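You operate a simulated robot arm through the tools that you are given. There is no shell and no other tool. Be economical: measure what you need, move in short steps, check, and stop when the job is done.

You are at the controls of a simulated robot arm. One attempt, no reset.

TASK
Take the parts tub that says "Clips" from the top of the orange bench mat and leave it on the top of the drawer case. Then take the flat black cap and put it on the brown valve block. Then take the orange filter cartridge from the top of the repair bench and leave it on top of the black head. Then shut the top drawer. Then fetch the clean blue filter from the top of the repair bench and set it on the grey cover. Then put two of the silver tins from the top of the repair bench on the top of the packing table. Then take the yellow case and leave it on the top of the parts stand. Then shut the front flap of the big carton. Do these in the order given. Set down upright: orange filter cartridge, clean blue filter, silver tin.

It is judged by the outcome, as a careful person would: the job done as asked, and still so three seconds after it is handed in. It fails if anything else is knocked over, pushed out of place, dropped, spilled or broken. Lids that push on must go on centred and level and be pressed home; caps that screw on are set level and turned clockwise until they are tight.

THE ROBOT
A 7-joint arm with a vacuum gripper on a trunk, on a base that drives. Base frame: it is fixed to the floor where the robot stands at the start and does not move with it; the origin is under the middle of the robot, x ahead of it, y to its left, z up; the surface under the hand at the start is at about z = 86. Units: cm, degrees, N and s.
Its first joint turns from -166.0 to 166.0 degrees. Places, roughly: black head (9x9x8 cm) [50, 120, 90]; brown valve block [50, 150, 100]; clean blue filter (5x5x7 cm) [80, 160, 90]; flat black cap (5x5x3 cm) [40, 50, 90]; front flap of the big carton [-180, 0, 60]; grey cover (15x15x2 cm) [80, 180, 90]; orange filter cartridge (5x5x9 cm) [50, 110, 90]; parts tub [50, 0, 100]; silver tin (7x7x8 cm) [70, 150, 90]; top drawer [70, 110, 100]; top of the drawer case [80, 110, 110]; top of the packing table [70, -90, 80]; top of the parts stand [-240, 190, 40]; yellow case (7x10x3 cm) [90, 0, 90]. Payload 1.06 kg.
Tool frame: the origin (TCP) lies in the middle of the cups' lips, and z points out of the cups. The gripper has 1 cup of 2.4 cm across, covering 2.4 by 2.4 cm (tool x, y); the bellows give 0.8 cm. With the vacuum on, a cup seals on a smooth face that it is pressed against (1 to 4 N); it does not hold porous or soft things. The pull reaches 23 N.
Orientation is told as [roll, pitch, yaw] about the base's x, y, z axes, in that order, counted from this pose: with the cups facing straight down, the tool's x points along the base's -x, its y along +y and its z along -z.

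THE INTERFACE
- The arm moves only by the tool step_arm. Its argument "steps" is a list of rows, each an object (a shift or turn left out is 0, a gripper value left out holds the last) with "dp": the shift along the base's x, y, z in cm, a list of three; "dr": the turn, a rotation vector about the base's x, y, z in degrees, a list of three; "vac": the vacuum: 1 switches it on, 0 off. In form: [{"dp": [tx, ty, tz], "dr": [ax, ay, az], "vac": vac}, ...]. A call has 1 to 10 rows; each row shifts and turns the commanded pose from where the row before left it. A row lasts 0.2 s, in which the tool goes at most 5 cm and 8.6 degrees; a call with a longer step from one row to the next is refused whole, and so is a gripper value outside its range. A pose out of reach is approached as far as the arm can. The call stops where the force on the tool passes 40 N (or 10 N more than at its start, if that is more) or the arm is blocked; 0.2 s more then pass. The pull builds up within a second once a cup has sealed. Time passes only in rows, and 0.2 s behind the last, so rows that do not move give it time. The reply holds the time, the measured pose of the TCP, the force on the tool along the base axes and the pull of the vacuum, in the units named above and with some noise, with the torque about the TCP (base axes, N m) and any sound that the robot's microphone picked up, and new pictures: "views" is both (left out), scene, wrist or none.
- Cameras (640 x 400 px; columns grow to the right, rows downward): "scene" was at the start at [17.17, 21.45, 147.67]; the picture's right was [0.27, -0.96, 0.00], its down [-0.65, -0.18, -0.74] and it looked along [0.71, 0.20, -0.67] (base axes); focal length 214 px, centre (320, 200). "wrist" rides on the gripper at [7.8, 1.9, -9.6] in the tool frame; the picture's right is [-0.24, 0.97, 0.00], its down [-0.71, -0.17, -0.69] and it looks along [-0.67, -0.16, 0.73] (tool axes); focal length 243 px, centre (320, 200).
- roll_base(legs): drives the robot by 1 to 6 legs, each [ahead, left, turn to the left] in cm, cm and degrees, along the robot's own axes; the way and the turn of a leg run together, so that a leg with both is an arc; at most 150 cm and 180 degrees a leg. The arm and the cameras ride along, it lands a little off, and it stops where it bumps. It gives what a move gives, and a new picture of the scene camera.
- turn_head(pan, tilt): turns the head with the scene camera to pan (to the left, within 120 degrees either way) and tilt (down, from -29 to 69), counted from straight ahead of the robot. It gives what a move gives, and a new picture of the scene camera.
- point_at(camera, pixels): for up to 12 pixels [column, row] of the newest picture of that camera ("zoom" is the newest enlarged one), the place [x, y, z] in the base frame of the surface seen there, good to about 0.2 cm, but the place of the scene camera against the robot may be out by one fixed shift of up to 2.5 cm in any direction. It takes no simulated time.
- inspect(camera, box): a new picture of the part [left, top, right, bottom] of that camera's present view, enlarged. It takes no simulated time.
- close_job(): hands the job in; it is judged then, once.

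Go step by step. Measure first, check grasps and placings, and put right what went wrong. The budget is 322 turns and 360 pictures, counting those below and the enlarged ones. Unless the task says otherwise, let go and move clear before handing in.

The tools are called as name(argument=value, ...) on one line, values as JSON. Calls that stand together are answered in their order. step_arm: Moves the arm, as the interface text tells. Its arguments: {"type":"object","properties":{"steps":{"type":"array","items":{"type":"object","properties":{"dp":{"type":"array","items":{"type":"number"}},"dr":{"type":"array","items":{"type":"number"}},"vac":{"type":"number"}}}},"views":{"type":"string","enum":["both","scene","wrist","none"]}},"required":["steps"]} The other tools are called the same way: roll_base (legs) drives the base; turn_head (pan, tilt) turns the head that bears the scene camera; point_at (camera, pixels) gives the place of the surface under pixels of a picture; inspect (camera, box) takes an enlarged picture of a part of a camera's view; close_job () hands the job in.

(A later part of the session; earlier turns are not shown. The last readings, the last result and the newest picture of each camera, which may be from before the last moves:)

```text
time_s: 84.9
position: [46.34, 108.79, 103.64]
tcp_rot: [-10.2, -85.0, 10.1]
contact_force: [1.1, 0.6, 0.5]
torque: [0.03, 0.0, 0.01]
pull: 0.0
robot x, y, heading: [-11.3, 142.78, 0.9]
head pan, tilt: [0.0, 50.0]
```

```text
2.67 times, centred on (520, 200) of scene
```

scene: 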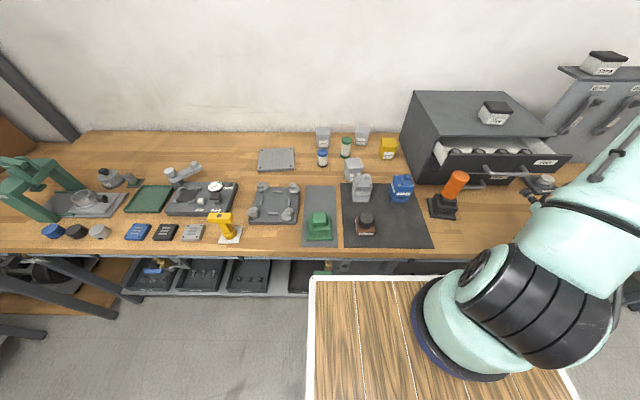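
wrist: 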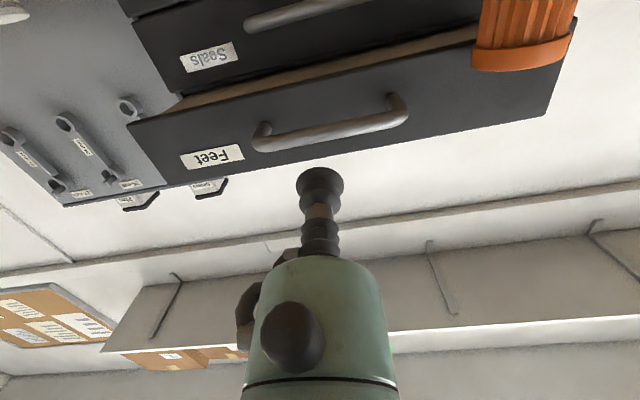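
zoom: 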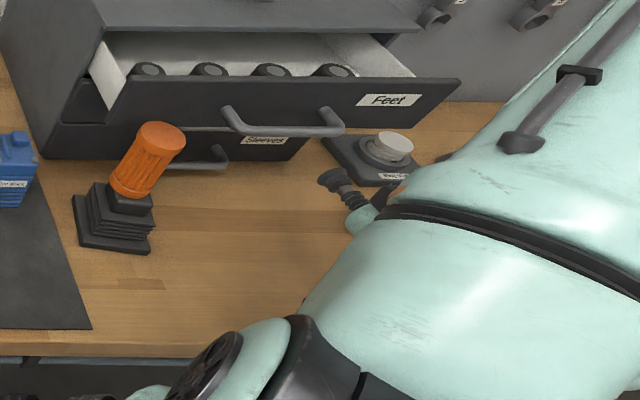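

Aligned with the handle centre. I push +x.

step_arm(steps=[{"dp": [2.5, 0, 0]}, {"dp": [2, 0, 0]}, {"dp": [1, 0, 0]}, {"dp": [1, 0, 0]}, {"dp": [1, 0, 0]}, {"dp": [1, 0, 0]}, {}])

```text
time_s: 86.5
position: [55.09, 108.79, 103.75]
tcp_rot: [-9.8, -84.8, 9.8]
contact_force: [-0.4, 0.1, 0.2]
torque: [0.02, -0.01, -0.01]
pull: 0.1
robot x, y, heading: [-11.13, 142.24, 0.8]
head pan, tilt: [0.0, 50.0]
```

scene: 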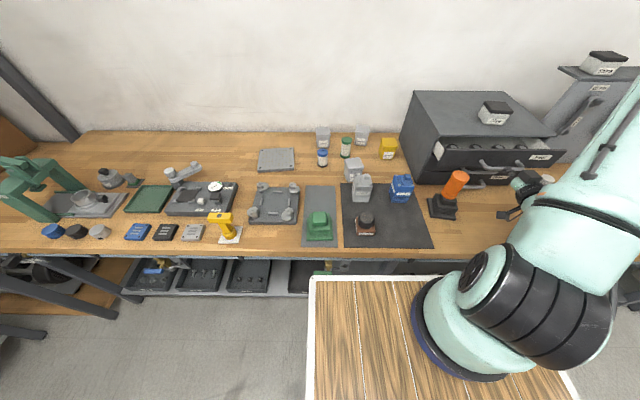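
wrist: 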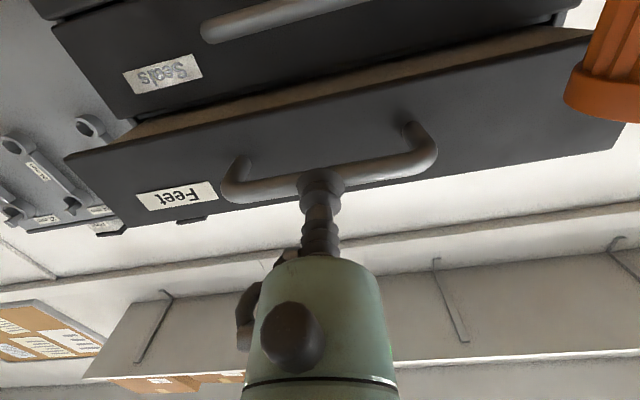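

It moves freely and is closing. I continue.

step_arm(steps=[{"dp": [1, 0, 0]}, {"dp": [1, 0, 0]}, {"dp": [1, 0, 0]}, {"dp": [1, 0, 0]}, {"dp": [0.5, 0, 0]}, {"dp": [0.5, 0, 0]}, {"dp": [0.5, 0, 0]}, {}])

```text
time_s: 88.3
position: [60.43, 108.77, 103.85]
tcp_rot: [-10.2, -84.8, 10.0]
contact_force: [-0.8, -0.1, 0.5]
torque: [-0.01, 0.01, -0.01]
pull: 0.0
robot x, y, heading: [-10.95, 142.67, 0.8]
head pan, tilt: [0.0, 50.0]
```

scene: 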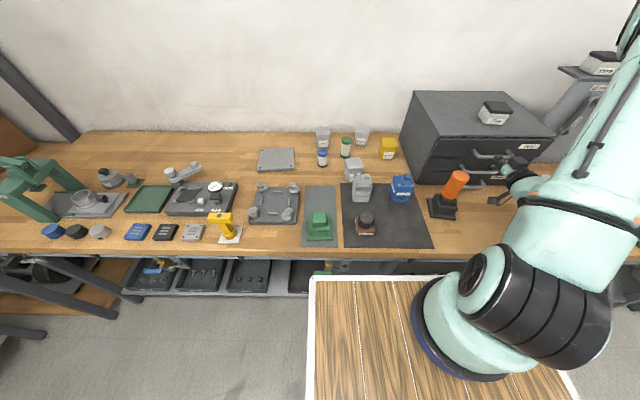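
wrist: 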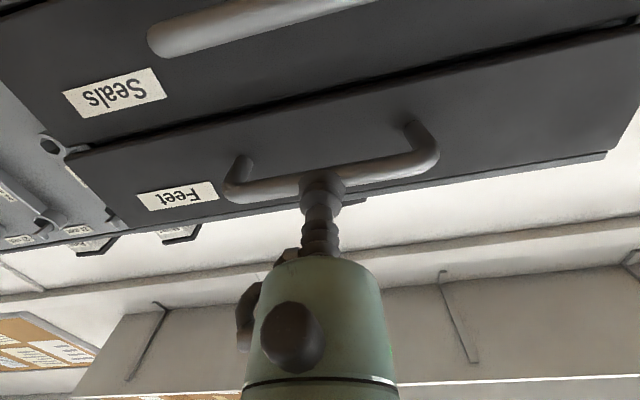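

step_arm(steps=[{"dp": [0.4, 0, 0]}, {"dp": [0.4, 0, 0]}, {"dp": [0.3, 0, 0]}, {}], views="wrist")

inspect(camera="scene", box=[390, 80, 570, 200])

```text
time_s: 89.3
position: [61.54, 108.76, 103.89]
tcp_rot: [-10.1, -85.0, 9.9]
contact_force: [-2.5, -1.3, 1.1]
torque: [0.0, 0.02, 0.05]
pull: 0.0
robot x, y, heading: [-11.19, 142.49, 0.8]
head pan, tilt: [0.0, 50.0]
```

wrist: 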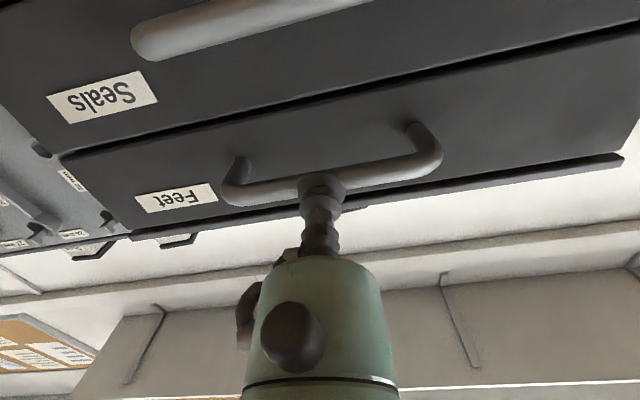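

```text
3.33 times, centred on (480, 140) of scene
```

zoom: 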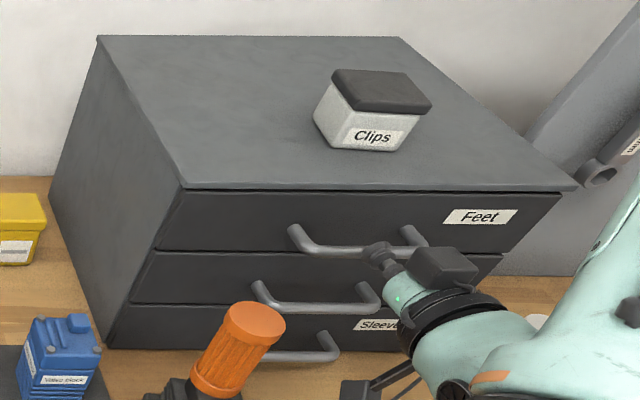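

step_arm(steps=[{"dp": [0.3, 0, 0]}, {"dp": [0.3, 0, 0]}, {"dp": [0.3, 0, 0]}, {}], views="none")

```text
time_s: 90.2
position: [62.13, 108.76, 103.6]
tcp_rot: [-8.6, -84.7, 8.4]
contact_force: [-21.8, 5.8, 4.4]
torque: [0.05, 0.03, -0.18]
pull: 0.1
robot x, y, heading: [-11.26, 142.59, 0.8]
head pan, tilt: [0.0, 50.0]
stopped in row 4: the force on the tool passed its limit at 41 N (the readings are from after the stop); the commanded pose is now the measured one
```

The hard stop is reached at 41 N, so the drawer is shut. I back off and check.

step_arm(steps=[{"dp": [-1, 0, 0]}, {"dp": [-4, 0, 0]}, {"dp": [-5, 0, 0]}, {"dp": [-5, 0, 0]}, {"dp": [-4, 0, 2]}, {"dp": [0, 0, 5]}, {"dp": [0, 0, 5]}])

inspect(camera="scene", box=[390, 80, 570, 200])

point_at(camera="scene", pixels=[[460, 143], [450, 158], [445, 172]])

```text
time_s: 91.8
position: [43.28, 108.86, 115.74]
tcp_rot: [-8.6, -84.8, 8.3]
contact_force: [0.2, 0.2, -0.6]
torque: [-0.01, -0.01, 0.02]
pull: 0.0
robot x, y, heading: [-10.94, 142.44, 1.1]
head pan, tilt: [0.0, 50.0]
```

scene: 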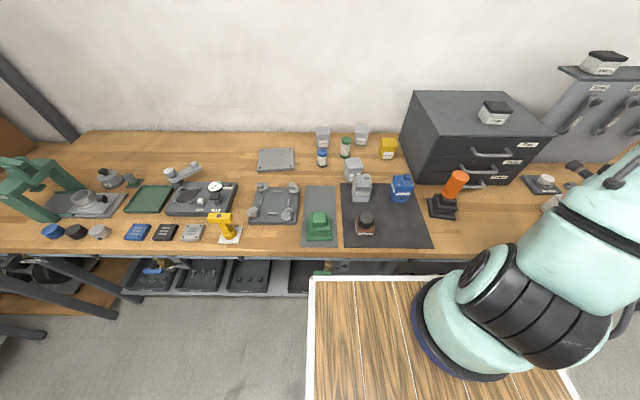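
wrist: 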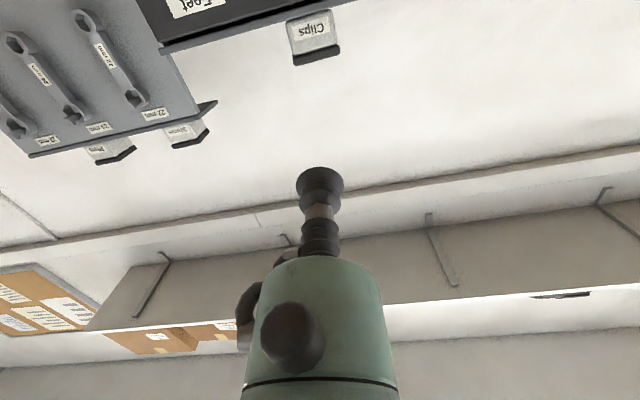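

```text
3.33 times, centred on (480, 140) of scene
```

zoom: 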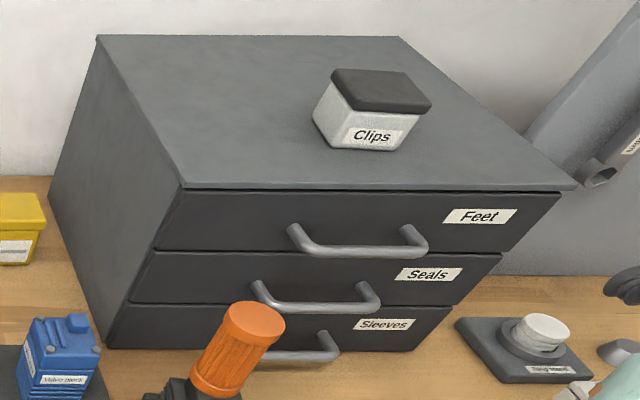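

```text
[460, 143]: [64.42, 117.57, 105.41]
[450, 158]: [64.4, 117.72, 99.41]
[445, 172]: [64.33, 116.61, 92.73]
```

The drawer is flush. Next is the filter: I un-tilt the tool while inspecting the filters, tins and cover.

step_arm(steps=[{"dp": [0, 3, 1], "dr": [0, 8.5, 0]}, {"dp": [0, 3, 0], "dr": [0, 8.5, 0]}, {"dp": [0, 3, 0], "dr": [0, 8.5, 0]}, {"dp": [0, 3, 0], "dr": [0, 8.5, 0]}, {"dp": [0, 3, 0], "dr": [0, 8.5, 0]}, {"dp": [0, 3, 0], "dr": [0, 8.5, 0]}, {"dr": [0, 8.5, 0]}, {"dr": [0, 8.5, 0]}, {"dr": [0, 8.5, 0]}, {"dr": [0, 8.2, 0]}], views="none")

inspect(camera="scene", box=[240, 110, 416, 220])

inspect(camera="scene", box=[300, 120, 380, 170])

```text
time_s: 94.0
position: [43.3, 126.77, 116.81]
tcp_rot: [-0.4, -0.1, 0.8]
contact_force: [-0.4, 0.4, -0.4]
torque: [0.01, 0.03, 0.01]
pull: 0.1
robot x, y, heading: [-10.83, 142.4, 0.9]
head pan, tilt: [0.0, 50.0]
```

```text
3.64 times, centred on (328, 165) of scene
```

zoom: 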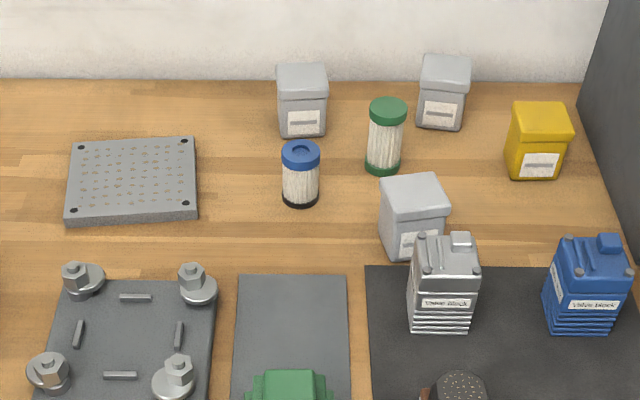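

```text
8.00 times, centred on (340, 145) of scene
```

zoom: 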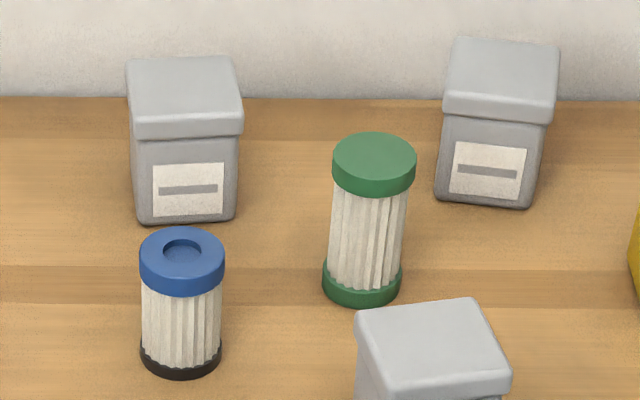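

The blue filter has a recess in its top, so I drive a bit left and look at it closely from above.

roll_base(legs=[[0, 24, -0.5]])

step_arm(steps=[{"dp": [4, 2, 0]}, {"dp": [4, 2, 0]}, {"dp": [4, 2, 0]}, {"dp": [4, 2, 0]}, {"dp": [4, 2, 0]}])

```text
time_s: 95.8
position: [43.0, 149.98, 116.63]
tcp_rot: [-0.3, -0.2, 0.3]
contact_force: [0.6, 0.2, -0.1]
torque: [-0.02, -0.03, 0.02]
pull: 0.1
robot x, y, heading: [-11.58, 166.27, 0.3]
head pan, tilt: [0.0, 50.0]
```

scene: 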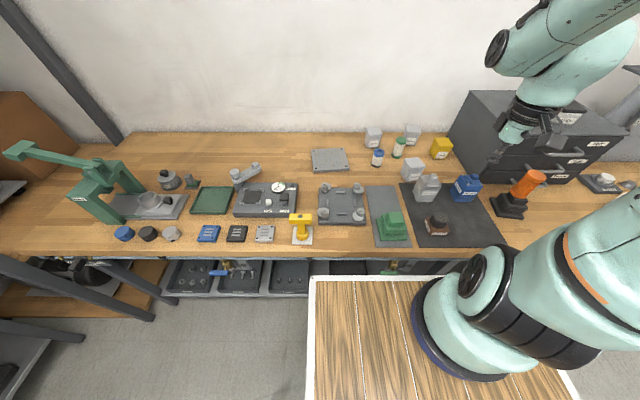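

```text
time_s: 97.0
position: [63.09, 160.21, 116.62]
tcp_rot: [-0.3, -0.2, 0.2]
contact_force: [0.6, -0.1, -0.4]
torque: [0.02, -0.02, 0.02]
pull: 0.1
robot x, y, heading: [-11.63, 166.3, 0.3]
head pan, tilt: [0.0, 50.0]
```

scene: 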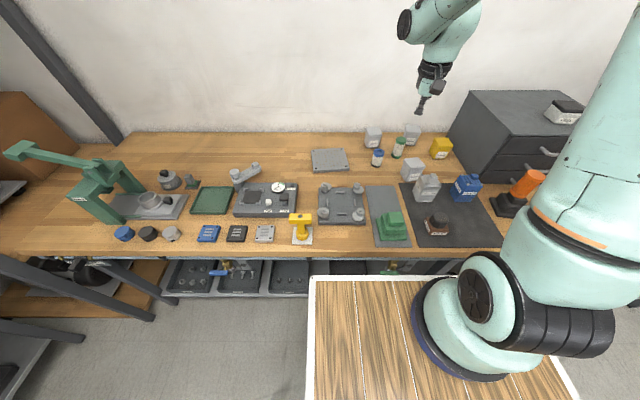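
wrist: 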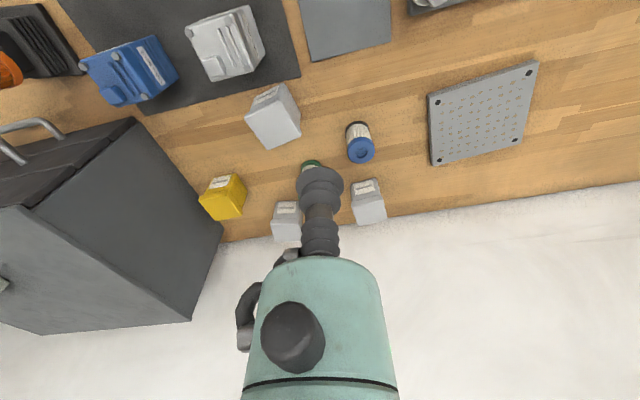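

inspect(camera="wrist", box=[336, 115, 400, 175])

point_at(camera="zoom", pixels=[[235, 240], [100, 270], [370, 270], [245, 365], [245, 180], [250, 270], [285, 305], [215, 305]])

point_at(camera="wrist", pixels=[[436, 100], [530, 70], [440, 160], [520, 135], [483, 115], [278, 125], [285, 225], [368, 208]])

```text
6.67 times, centred on (368, 145) of wrist
```

zoom: 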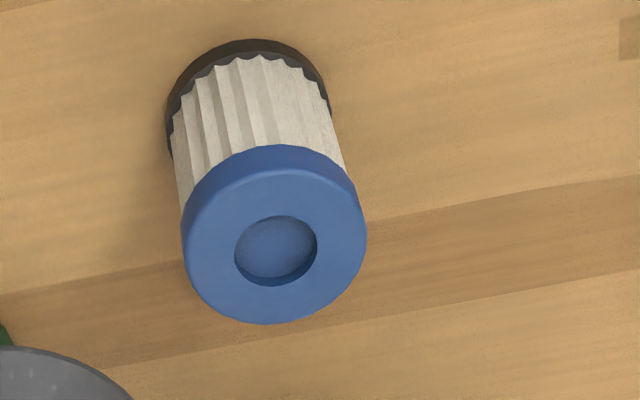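

```text
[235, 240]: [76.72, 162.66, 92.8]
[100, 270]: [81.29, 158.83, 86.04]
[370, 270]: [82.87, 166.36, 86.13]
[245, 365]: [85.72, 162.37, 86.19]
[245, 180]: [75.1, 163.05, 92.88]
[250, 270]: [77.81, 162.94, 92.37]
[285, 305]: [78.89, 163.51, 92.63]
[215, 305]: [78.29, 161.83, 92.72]
```

```text
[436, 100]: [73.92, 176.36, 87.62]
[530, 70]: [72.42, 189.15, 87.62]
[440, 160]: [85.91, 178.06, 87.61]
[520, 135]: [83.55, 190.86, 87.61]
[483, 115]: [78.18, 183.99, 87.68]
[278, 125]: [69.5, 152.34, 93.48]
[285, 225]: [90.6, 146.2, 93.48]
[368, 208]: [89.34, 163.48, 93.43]
```

The recess is about 2.2 cm wide and blind, so a cup centred exactly on it may seal around its rim. I position precisely, hovering first.

point_at(camera="wrist", pixels=[[364, 150], [350, 151], [374, 149], [361, 141], [361, 162], [352, 145]])

step_arm(steps=[{"dp": [4.5, 1, 0]}, {"dp": [4.5, 1, 0]}, {"dp": [4.7, 1, -1]}, {"dp": [0, 0, -5]}, {"dp": [0, 0, -5]}, {"dp": [0, 0, -3]}, {}])

```text
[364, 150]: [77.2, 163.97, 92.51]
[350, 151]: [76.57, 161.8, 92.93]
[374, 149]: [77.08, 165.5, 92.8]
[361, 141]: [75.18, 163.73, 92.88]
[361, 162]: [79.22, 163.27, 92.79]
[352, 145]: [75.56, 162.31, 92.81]
```

```text
time_s: 98.6
position: [76.82, 163.02, 102.84]
tcp_rot: [-0.3, -0.2, 0.1]
contact_force: [0.7, 0.4, -0.1]
torque: [-0.02, -0.02, 0.02]
pull: 0.0
robot x, y, heading: [-11.3, 166.34, -0.0]
head pan, tilt: [0.0, 50.0]
```

scene: 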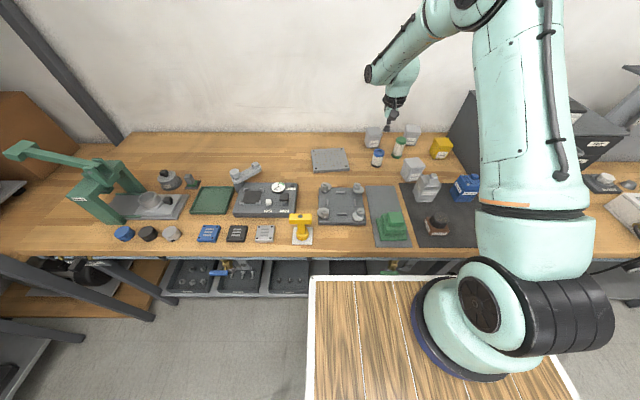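
wrist: 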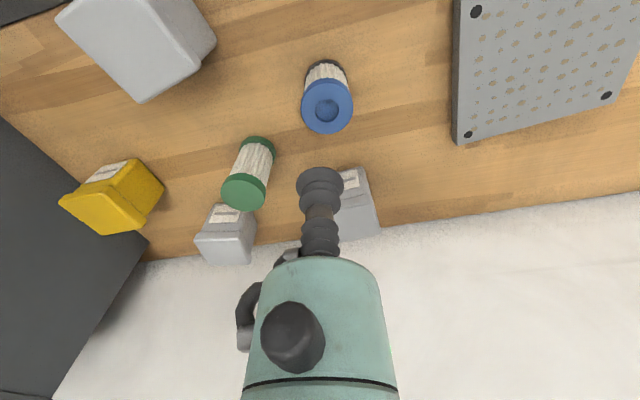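

step_arm(steps=[{"dp": [0.1, 0.5, -3]}, {"dp": [0, 0, -3]}, {"dp": [0, 0, -1.5]}, {}, {}], views="wrist")

inspect(camera="wrist", box=[272, 110, 368, 170])

```text
time_s: 99.8
position: [76.91, 163.47, 95.26]
tcp_rot: [-0.3, -0.1, 0.3]
contact_force: [-0.3, 0.1, 0.5]
torque: [0.0, 0.01, 0.03]
pull: 0.1
robot x, y, heading: [-11.59, 166.53, 0.5]
head pan, tilt: [0.0, 50.0]
```

wrist: 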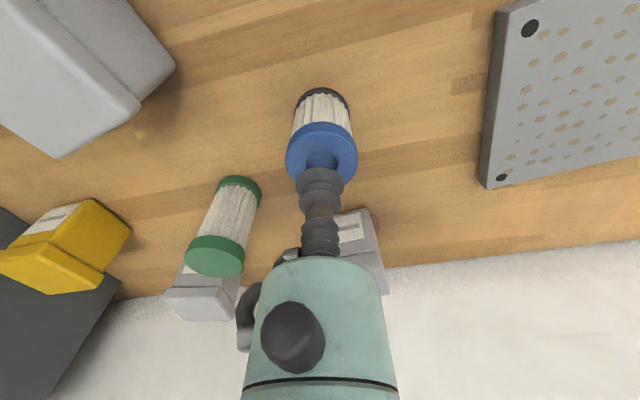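

```text
6.67 times, centred on (320, 140) of wrist
```

zoom: 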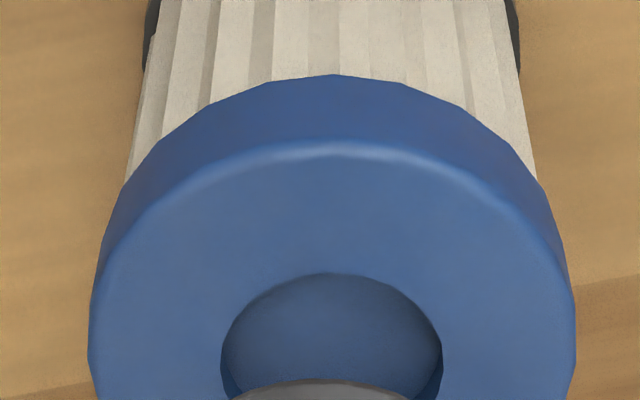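

Using the cup-axis projection, the recess is about 0.4 cm further in +x. I correct and recheck closer.

step_arm(steps=[{"dp": [0.42, 0.0, -0.8]}, {}, {}], views="wrist")

inspect(camera="wrist", box=[272, 110, 368, 170])

```text
time_s: 100.6
position: [77.32, 163.49, 94.34]
tcp_rot: [-0.2, -0.2, 0.3]
contact_force: [-0.1, -0.1, 0.8]
torque: [-0.03, 0.01, 0.0]
pull: 0.0
robot x, y, heading: [-11.46, 166.16, 0.1]
head pan, tilt: [0.0, 50.0]
```

wrist: 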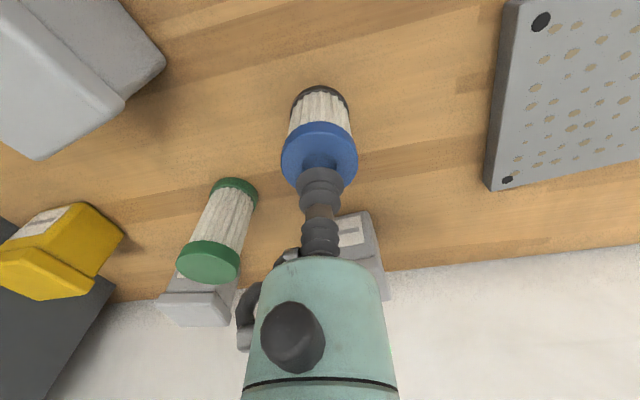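

```text
6.67 times, centred on (320, 140) of wrist
```

zoom: 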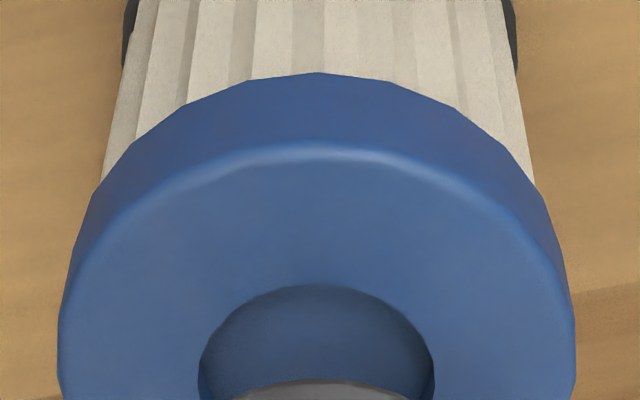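

Now aligned within about 0.05 cm. I press down with the vacuum on.

step_arm(steps=[{"dp": [0, -0.04, -1], "vac": 1}, {"dp": [0, 0, -0.5]}, {"dp": [0, 0, -0.3]}, {"dp": [0, 0, -0.2]}, {}, {}, {}, {}], views="wrist")

```text
time_s: 102.4
position: [77.3, 163.52, 92.47]
tcp_rot: [-0.4, -0.2, 0.2]
contact_force: [3.1, -1.6, 10.4]
torque: [0.0, -0.05, 0.0]
pull: 22.9
robot x, y, heading: [-11.71, 166.01, 0.2]
head pan, tilt: [0.0, 50.0]
```

wrist: 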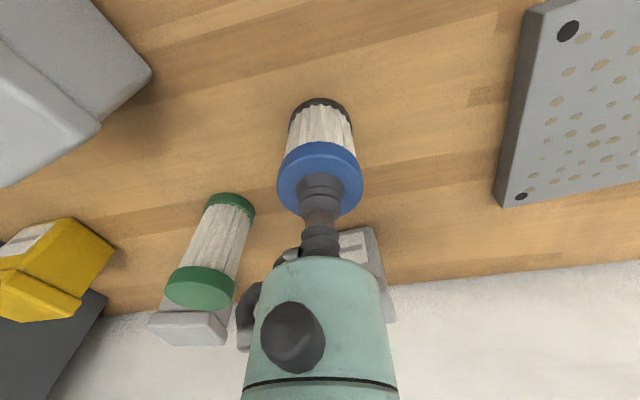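

Sealed at 22.9 N. I lift and carry it to the cover centre (79.0,183.6).

step_arm(steps=[{"dp": [0, 0, 0.5]}, {"dp": [0, 0, 2]}, {"dp": [0, 0, 4]}, {"dp": [0.3, 4, 2]}, {"dp": [0.4, 4.5, 0]}, {"dp": [0.4, 4.5, 0]}, {"dp": [0.4, 4.5, 0]}, {"dp": [0, 2.6, 0]}, {}])

point_at(camera="wrist", pixels=[[320, 90], [400, 100], [250, 110]])

```text
time_s: 104.4
position: [78.88, 183.73, 101.12]
tcp_rot: [-0.3, -0.2, 0.4]
contact_force: [0.1, 0.6, -0.5]
torque: [0.01, 0.03, 0.02]
pull: 22.8
robot x, y, heading: [-11.34, 166.04, 0.2]
head pan, tilt: [0.0, 50.0]
```

scene: 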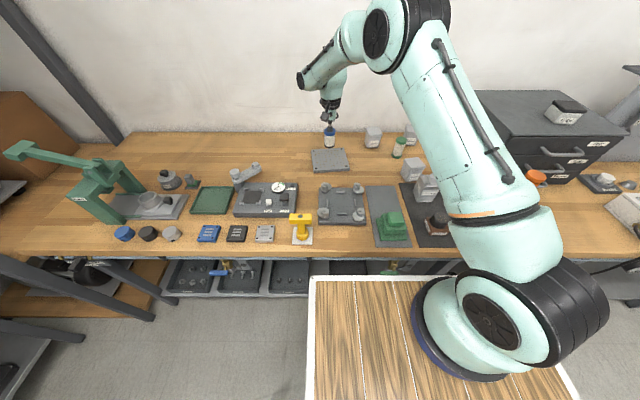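
wrist: 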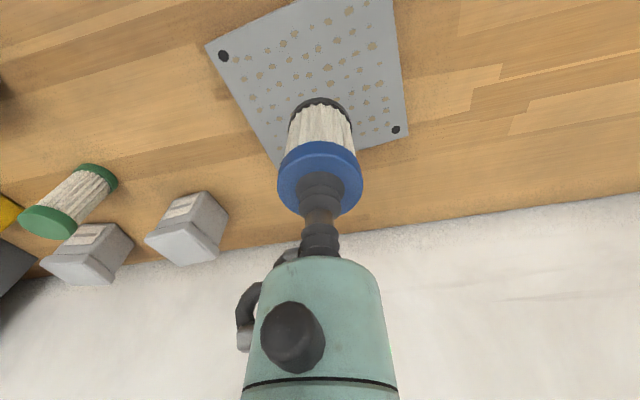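

```text
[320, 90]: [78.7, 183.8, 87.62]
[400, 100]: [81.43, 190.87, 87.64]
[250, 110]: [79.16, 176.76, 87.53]
```

step_arm(steps=[{"dp": [0, 0, -3]}, {"dp": [0, 0, -3]}, {"dp": [0, 0, -0.5]}, {"dp": [0, 0, -0.3]}, {"dp": [0, 0, -0.2]}, {}], views="wrist")

```text
time_s: 105.8
position: [78.62, 183.6, 94.04]
tcp_rot: [-0.3, -0.2, 0.2]
contact_force: [0.3, 0.9, 6.4]
torque: [0.01, 0.03, -0.02]
pull: 23.0
robot x, y, heading: [-11.1, 166.15, 0.3]
head pan, tilt: [0.0, 50.0]
```

wrist: 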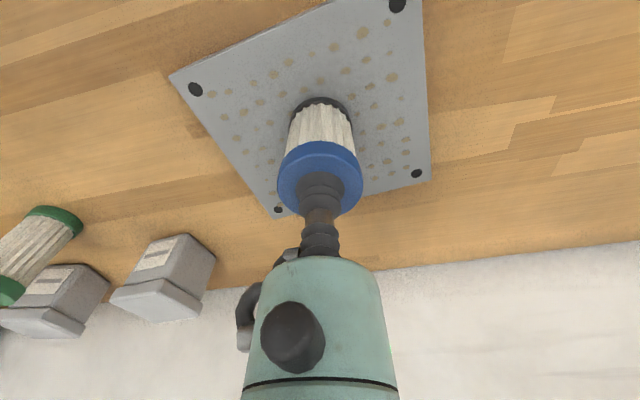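

Contact at 6 N and centred on the cover. I release and rise.

step_arm(steps=[{"vac": 0}, {}, {}, {}, {}, {"dp": [0, 0, 0.5]}, {"dp": [0, 0, 2]}, {"dp": [0, 0, 5]}, {"dp": [-2, -2, 4]}, {"dp": [-2, -4, 0]}])

inspect(camera="scene", box=[290, 110, 450, 210])

```text
time_s: 108.0
position: [74.32, 177.75, 105.2]
tcp_rot: [-0.3, -0.2, 0.3]
contact_force: [0.9, -0.2, -0.3]
torque: [-0.04, 0.01, -0.03]
pull: 0.2
robot x, y, heading: [-11.27, 165.99, 0.3]
head pan, tilt: [0.0, 50.0]
```

scene: 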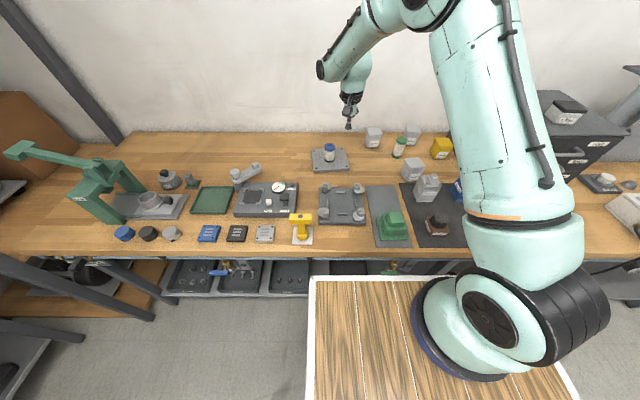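
wrist: 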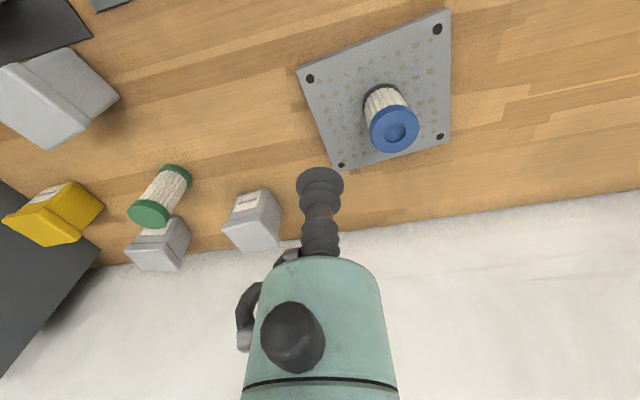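

```text
4.00 times, centred on (370, 160) of scene
```

zoom: 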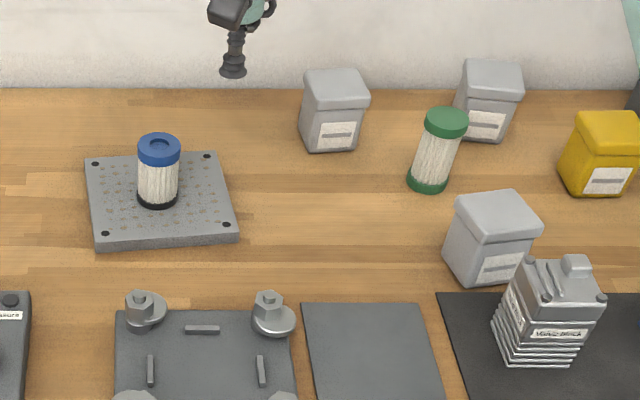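

The filter stands upright on the cover. Next is the first tin at about (69.5,152.3); I move above it.

step_arm(steps=[{"dp": [0, -4, 2]}, {"dp": [-1, -4.5, 0]}, {"dp": [-1, -4.5, 0]}, {"dp": [-1, -4.5, 0]}, {"dp": [-1, -4.5, 0]}, {"dp": [-1, -3, 0]}, {}], views="wrist")

```text
time_s: 109.6
position: [69.48, 152.09, 107.42]
tcp_rot: [-0.3, -0.2, 0.3]
contact_force: [0.3, -0.4, 1.2]
torque: [0.03, 0.0, 0.02]
pull: 0.1
robot x, y, heading: [-11.14, 166.17, 0.3]
head pan, tilt: [0.0, 50.0]
```

wrist: 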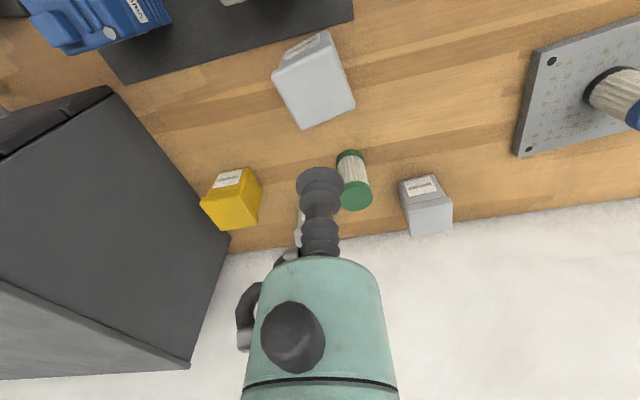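

point_at(camera="wrist", pixels=[[278, 72], [334, 52], [352, 104], [300, 127], [315, 92]])

inspect(camera="wrist", box=[260, 20, 372, 140])

```text
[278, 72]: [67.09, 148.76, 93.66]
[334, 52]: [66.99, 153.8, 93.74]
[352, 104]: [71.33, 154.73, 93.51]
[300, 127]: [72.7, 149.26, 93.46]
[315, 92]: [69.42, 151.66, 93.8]
```

```text
3.33 times, centred on (316, 80) of wrist
```

zoom: 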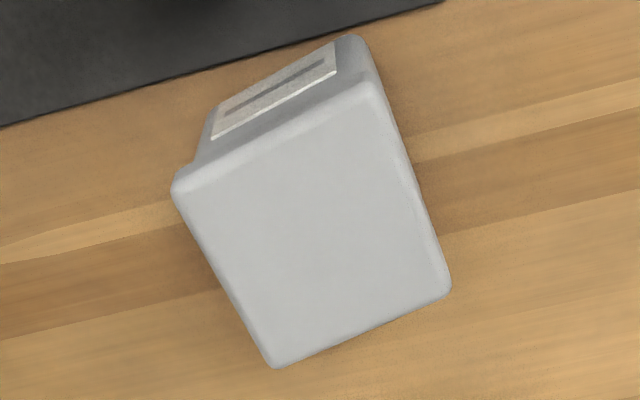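

point_at(camera="scene", pixels=[[427, 178], [431, 175], [424, 185], [433, 188]])

step_arm(steps=[{"dp": [0, -0.4, -4]}, {"dp": [0, 0, -4]}, {"dp": [0, 0, -3.5]}, {}], views="wrist")

```text
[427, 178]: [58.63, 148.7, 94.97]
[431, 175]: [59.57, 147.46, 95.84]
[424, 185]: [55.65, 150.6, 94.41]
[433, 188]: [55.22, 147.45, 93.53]
```

```text
time_s: 110.6
position: [69.86, 152.16, 95.8]
tcp_rot: [-0.3, -0.2, 0.3]
contact_force: [0.0, -0.3, 0.0]
torque: [0.01, 0.01, 0.0]
pull: 0.2
robot x, y, heading: [-11.15, 166.0, 0.5]
head pan, tilt: [0.0, 50.0]
```

wrist: 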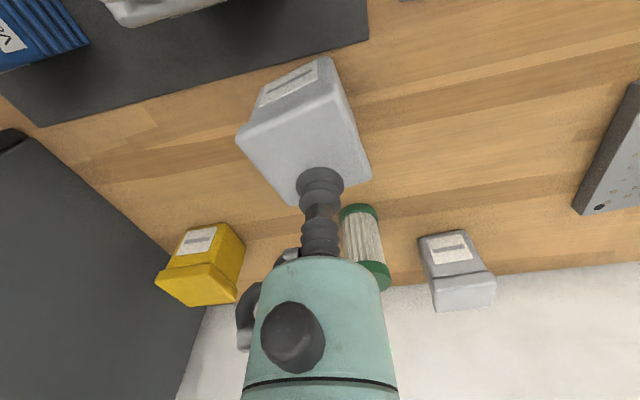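

step_arm(steps=[{"dp": [-0.4, -0.5, -1.2], "vac": 1}, {"dp": [0, 0, -0.8]}, {"dp": [0, 0, -0.4]}, {"dp": [0, 0, -0.3]}, {}, {}, {}, {}], views="wrist")

```text
time_s: 112.4
position: [69.18, 151.73, 93.16]
tcp_rot: [-0.3, -0.2, 0.3]
contact_force: [6.7, -1.8, 13.1]
torque: [0.1, 0.07, -0.05]
pull: 22.9
robot x, y, heading: [-11.23, 165.96, 0.5]
head pan, tilt: [0.0, 50.0]
```

wrist: 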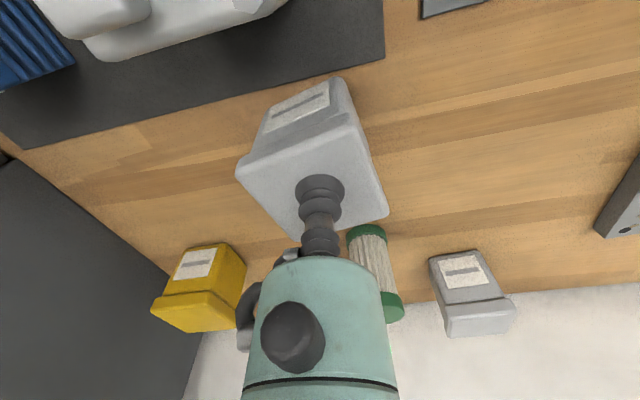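

step_arm(steps=[{"dp": [0, 0, 0.5]}, {"dp": [0, 0, 1.5]}, {"dp": [0, 0, 3]}, {"dp": [0, 0, 4]}, {"dp": [0, 0, 5]}, {"dp": [0, 0, 5]}, {"dp": [0, 0, 4]}])

```text
time_s: 114.0
position: [69.33, 151.92, 116.36]
tcp_rot: [-0.2, -0.1, 0.2]
contact_force: [0.6, 0.0, -3.2]
torque: [0.0, 0.04, 0.0]
pull: 22.7
robot x, y, heading: [-11.4, 166.08, 0.3]
head pan, tilt: [0.0, 50.0]
```

scene: 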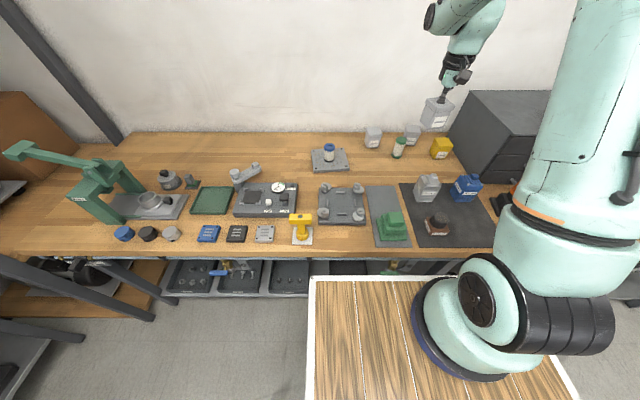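
wrist: 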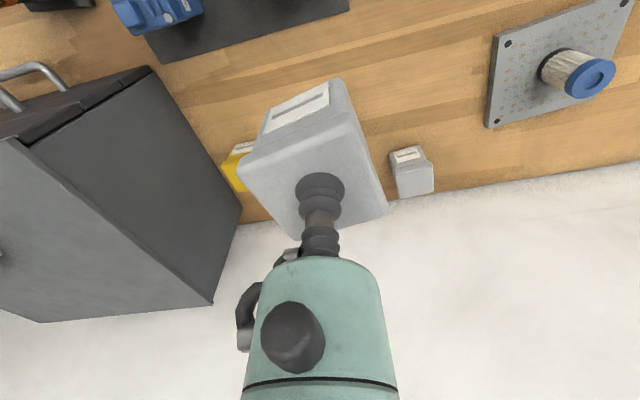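

The tin is held, about 3 N. I retract toward the robot and drive right toward the packing table, stopping partway to look.

step_arm(steps=[{"dp": [-4.5, 1, 1]}, {"dp": [-4.5, 1, 0]}, {"dp": [-4.5, 1, 0]}, {"dp": [-4.5, 1, 0]}, {"dp": [-4.5, 1, 0]}, {"dp": [-3, 1, 0]}], views="none")

roll_base(legs=[[0, -146, 0]])

turn_head(pan=-50, tilt=45)

```text
time_s: 115.4
position: [43.65, 157.4, 116.97]
tcp_rot: [-0.4, -0.1, 0.2]
contact_force: [0.8, -0.2, -2.4]
torque: [0.01, 0.05, -0.02]
pull: 23.1
robot x, y, heading: [-11.08, 165.96, 0.5]
head pan, tilt: [0.0, 50.0]
```

```text
time_s: 122.7
position: [45.51, 11.71, 116.94]
tcp_rot: [-0.3, -0.3, 1.0]
contact_force: [0.2, 0.8, -2.0]
torque: [0.0, -0.01, 0.01]
pull: 23.3
robot x, y, heading: [-9.79, 19.32, 0.8]
head pan, tilt: [0.0, 50.0]
```

scene: 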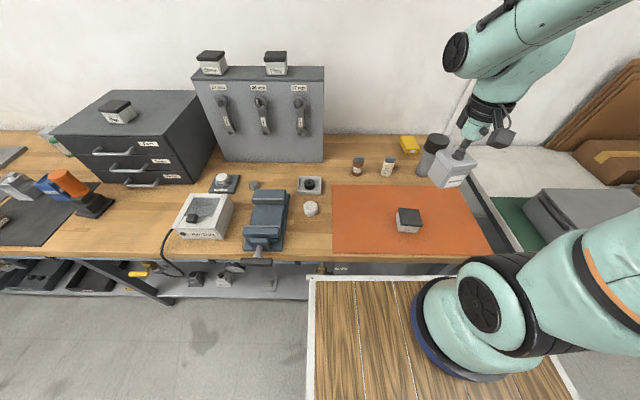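

```text
time_s: 123.8
position: [45.37, 11.61, 117.02]
tcp_rot: [-0.3, -0.1, 1.0]
contact_force: [-0.6, 0.3, -2.1]
torque: [0.02, 0.01, -0.01]
pull: 22.9
robot x, y, heading: [-9.61, 19.41, 0.8]
head pan, tilt: [-50.0, 45.0]
```

scene: 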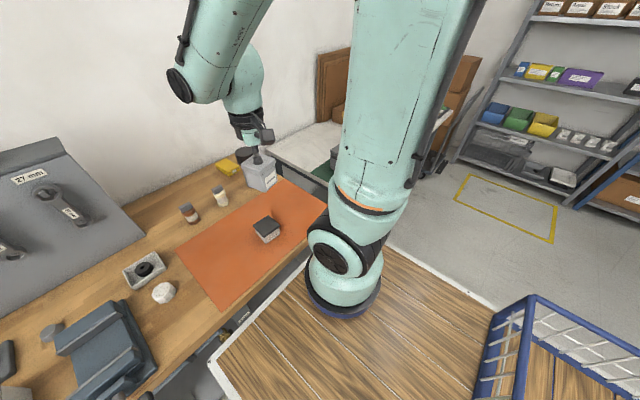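

turn_head(pan=-95, tilt=30)

turn_head(pan=-15, tilt=35)

point_at(camera="scene", pixels=[[500, 190], [560, 180], [520, 300], [460, 160], [600, 210], [440, 210], [480, 225]])

```text
time_s: 125.0
position: [45.46, 11.66, 116.94]
tcp_rot: [-0.3, -0.2, 1.0]
contact_force: [0.1, 0.6, -2.0]
torque: [-0.01, 0.0, 0.02]
pull: 22.5
robot x, y, heading: [-9.58, 19.73, 1.0]
head pan, tilt: [-95.0, 30.0]
```

scene: 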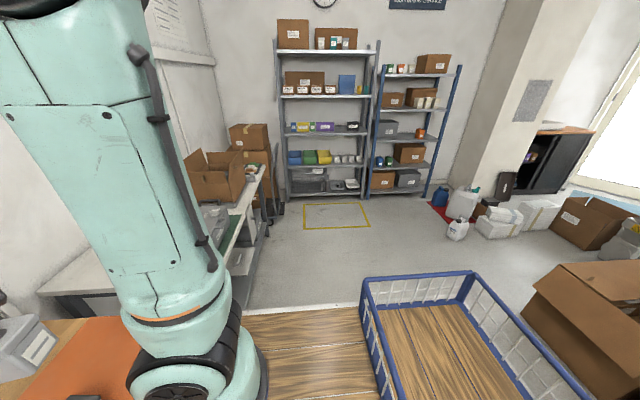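

```text
time_s: 126.5
position: [45.45, 11.69, 117.05]
tcp_rot: [-0.3, -0.1, 1.1]
contact_force: [-0.1, -0.1, -3.0]
torque: [0.01, 0.01, 0.02]
pull: 23.1
robot x, y, heading: [-9.76, 19.45, 1.0]
head pan, tilt: [-15.0, 35.0]
```

scene: 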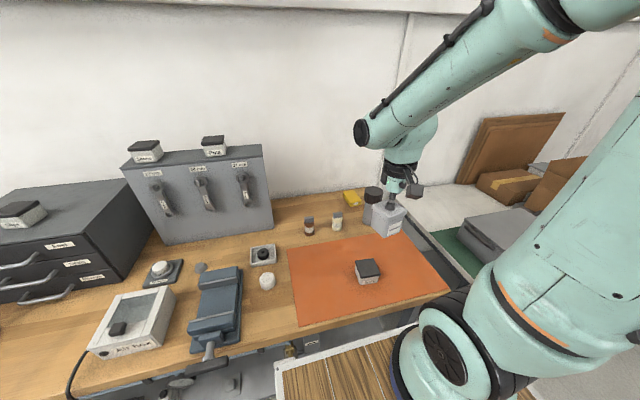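

```text
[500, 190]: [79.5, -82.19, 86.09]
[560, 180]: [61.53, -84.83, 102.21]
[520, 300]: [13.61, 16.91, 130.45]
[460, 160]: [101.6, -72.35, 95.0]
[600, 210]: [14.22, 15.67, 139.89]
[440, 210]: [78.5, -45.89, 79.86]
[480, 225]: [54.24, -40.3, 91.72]
```

The packing-table top is at z 79.9, with bare white area near (78,-40). I drive 38 cm further right and measure the free space.

roll_base(legs=[[0, -40, -0.8]])

step_arm(steps=[{"dp": [3, -1, 0]}, {"dp": [3, -1, 0]}], views="wrist")

```text
time_s: 129.0
position: [45.51, -30.08, 117.01]
tcp_rot: [-0.4, -0.2, -0.2]
contact_force: [0.9, -0.2, -2.6]
torque: [0.02, -0.01, -0.01]
pull: 23.1
robot x, y, heading: [-9.4, -20.91, -0.4]
head pan, tilt: [-15.0, 35.0]
```

scene: 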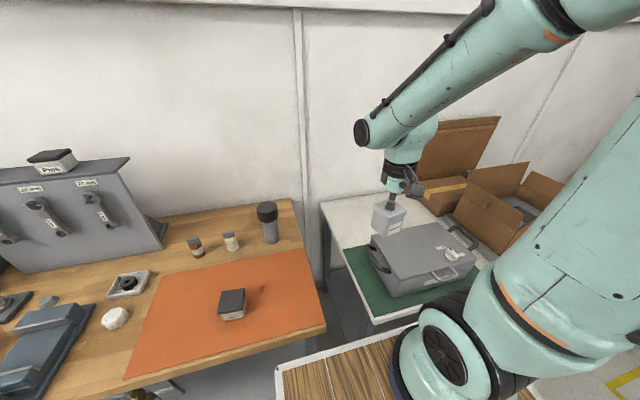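

```text
time_s: 129.6
position: [51.58, -32.05, 117.07]
tcp_rot: [-0.3, -0.2, -0.2]
contact_force: [0.3, -0.4, -2.3]
torque: [-0.05, 0.02, -0.01]
pull: 23.1
robot x, y, heading: [-9.27, -20.59, -0.3]
head pan, tilt: [-15.0, 35.0]
```

wrist: 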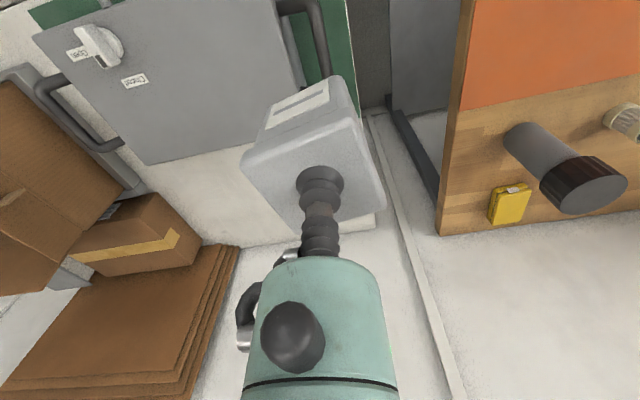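

point_at(camera="wrist", pixels=[[220, 210], [160, 170], [240, 235], [180, 160], [230, 160], [365, 215], [355, 100], [200, 235], [310, 40], [150, 155], [260, 150]])

inspect(camera="scene", box=[310, 150, 550, 300])

point_at(camera="scene", pixels=[[326, 203], [345, 240], [400, 205], [355, 195], [425, 210], [370, 225], [420, 220]])

```text
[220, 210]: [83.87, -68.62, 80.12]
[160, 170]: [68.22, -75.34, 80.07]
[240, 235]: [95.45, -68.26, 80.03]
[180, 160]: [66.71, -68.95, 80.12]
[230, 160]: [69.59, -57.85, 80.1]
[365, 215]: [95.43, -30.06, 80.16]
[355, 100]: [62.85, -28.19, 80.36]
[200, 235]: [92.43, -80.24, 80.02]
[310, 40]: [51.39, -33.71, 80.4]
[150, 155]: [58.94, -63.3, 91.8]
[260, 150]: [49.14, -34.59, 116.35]
```

```text
2.67 times, centred on (430, 225) of scene
```

zoom: 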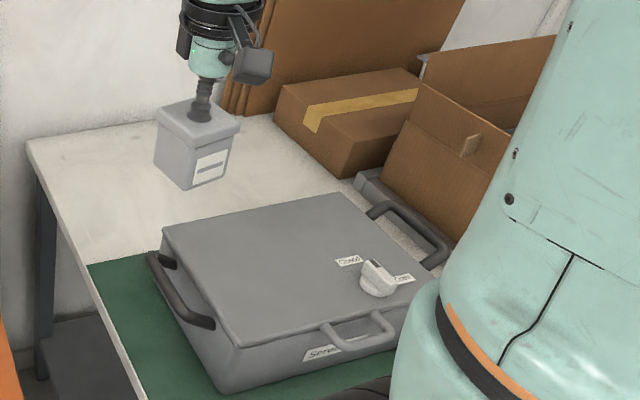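

```text
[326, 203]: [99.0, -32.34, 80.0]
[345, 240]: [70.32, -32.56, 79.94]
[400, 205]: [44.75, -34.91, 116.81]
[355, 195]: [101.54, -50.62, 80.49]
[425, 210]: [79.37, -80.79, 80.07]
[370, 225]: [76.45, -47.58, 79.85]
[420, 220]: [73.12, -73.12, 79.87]
```

The free white area is x 70–97, y -30…-75. I drive 22 cm more and place the tin at about (80,-60).

roll_base(legs=[[0, -22, 0]])

step_arm(steps=[{"dp": [4.5, -1, 0]}, {"dp": [4.5, -1, 0]}, {"dp": [4.5, -1, 0]}, {"dp": [4.5, -1, 0]}, {"dp": [4.5, -1, 0]}, {"dp": [4.5, -0.5, 0]}, {"dp": [1.5, 0, -4]}, {"dp": [0, 0, -5]}, {"dp": [0, 0, -5]}])

```text
time_s: 131.3
position: [51.56, -54.38, 116.99]
tcp_rot: [-0.3, -0.2, -0.3]
contact_force: [0.4, -0.9, -3.2]
torque: [0.01, 0.02, 0.02]
pull: 22.6
robot x, y, heading: [-9.49, -43.13, -0.4]
head pan, tilt: [-15.0, 35.0]
```

scene: 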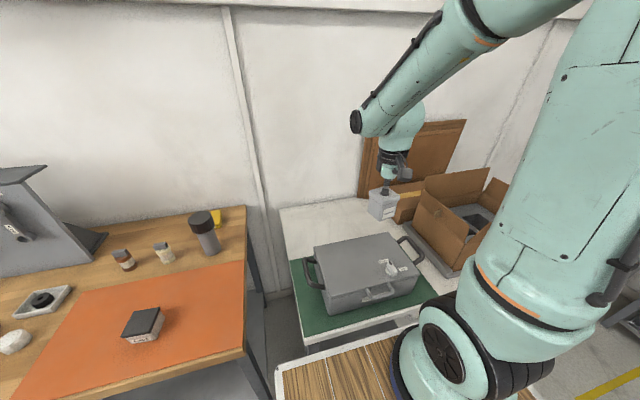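

```text
time_s: 133.3
position: [80.07, -59.54, 102.98]
tcp_rot: [-0.3, -0.2, -0.2]
contact_force: [0.4, -0.2, -1.8]
torque: [-0.02, 0.01, 0.01]
pull: 22.5
robot x, y, heading: [-9.92, -43.2, -0.3]
head pan, tilt: [-15.0, 35.0]
```

scene: 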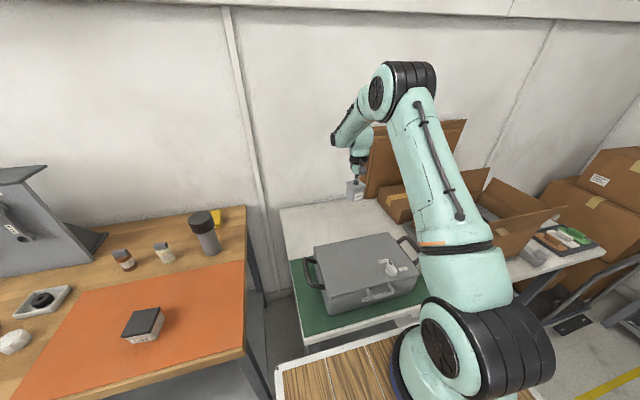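
wrist: 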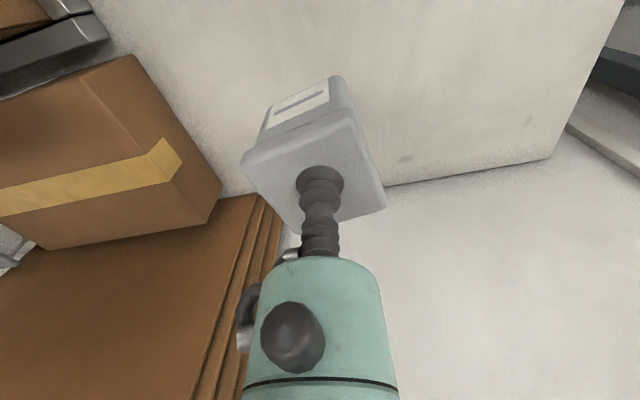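

point_at(camera="wrist", pixels=[[222, 188], [140, 62], [180, 130], [230, 180], [250, 190], [275, 200], [235, 60], [200, 225]])

```text
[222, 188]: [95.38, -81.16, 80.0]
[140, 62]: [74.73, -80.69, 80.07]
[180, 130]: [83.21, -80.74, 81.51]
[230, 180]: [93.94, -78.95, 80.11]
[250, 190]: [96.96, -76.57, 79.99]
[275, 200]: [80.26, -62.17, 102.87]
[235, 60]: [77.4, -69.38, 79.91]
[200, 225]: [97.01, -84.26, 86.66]
```

step_arm(steps=[{"dp": [0, 0, -5]}, {"dp": [0, 0, -5]}, {"dp": [0, 0, -4]}, {"dp": [0, 0, -1]}, {"dp": [0, 0, -0.4]}, {}], views="none")

```text
time_s: 134.7
position: [79.97, -59.69, 87.66]
tcp_rot: [-0.3, -0.1, -0.4]
contact_force: [0.2, 0.2, -2.1]
torque: [-0.02, 0.0, 0.0]
pull: 22.4
robot x, y, heading: [-9.38, -43.06, -0.2]
head pan, tilt: [-15.0, 35.0]
```

step_arm(steps=[{"dp": [0, 0, -0.2]}, {"dp": [0, 0, -0.2]}, {"dp": [0, 0, -0.1]}, {}], views="none")

```text
time_s: 135.7
position: [80.07, -59.7, 87.13]
tcp_rot: [-0.3, -0.2, -0.2]
contact_force: [-3.4, 5.8, 15.1]
torque: [0.02, -0.02, 0.05]
pull: 22.7
robot x, y, heading: [-9.87, -43.1, -0.2]
head pan, tilt: [-15.0, 35.0]
```

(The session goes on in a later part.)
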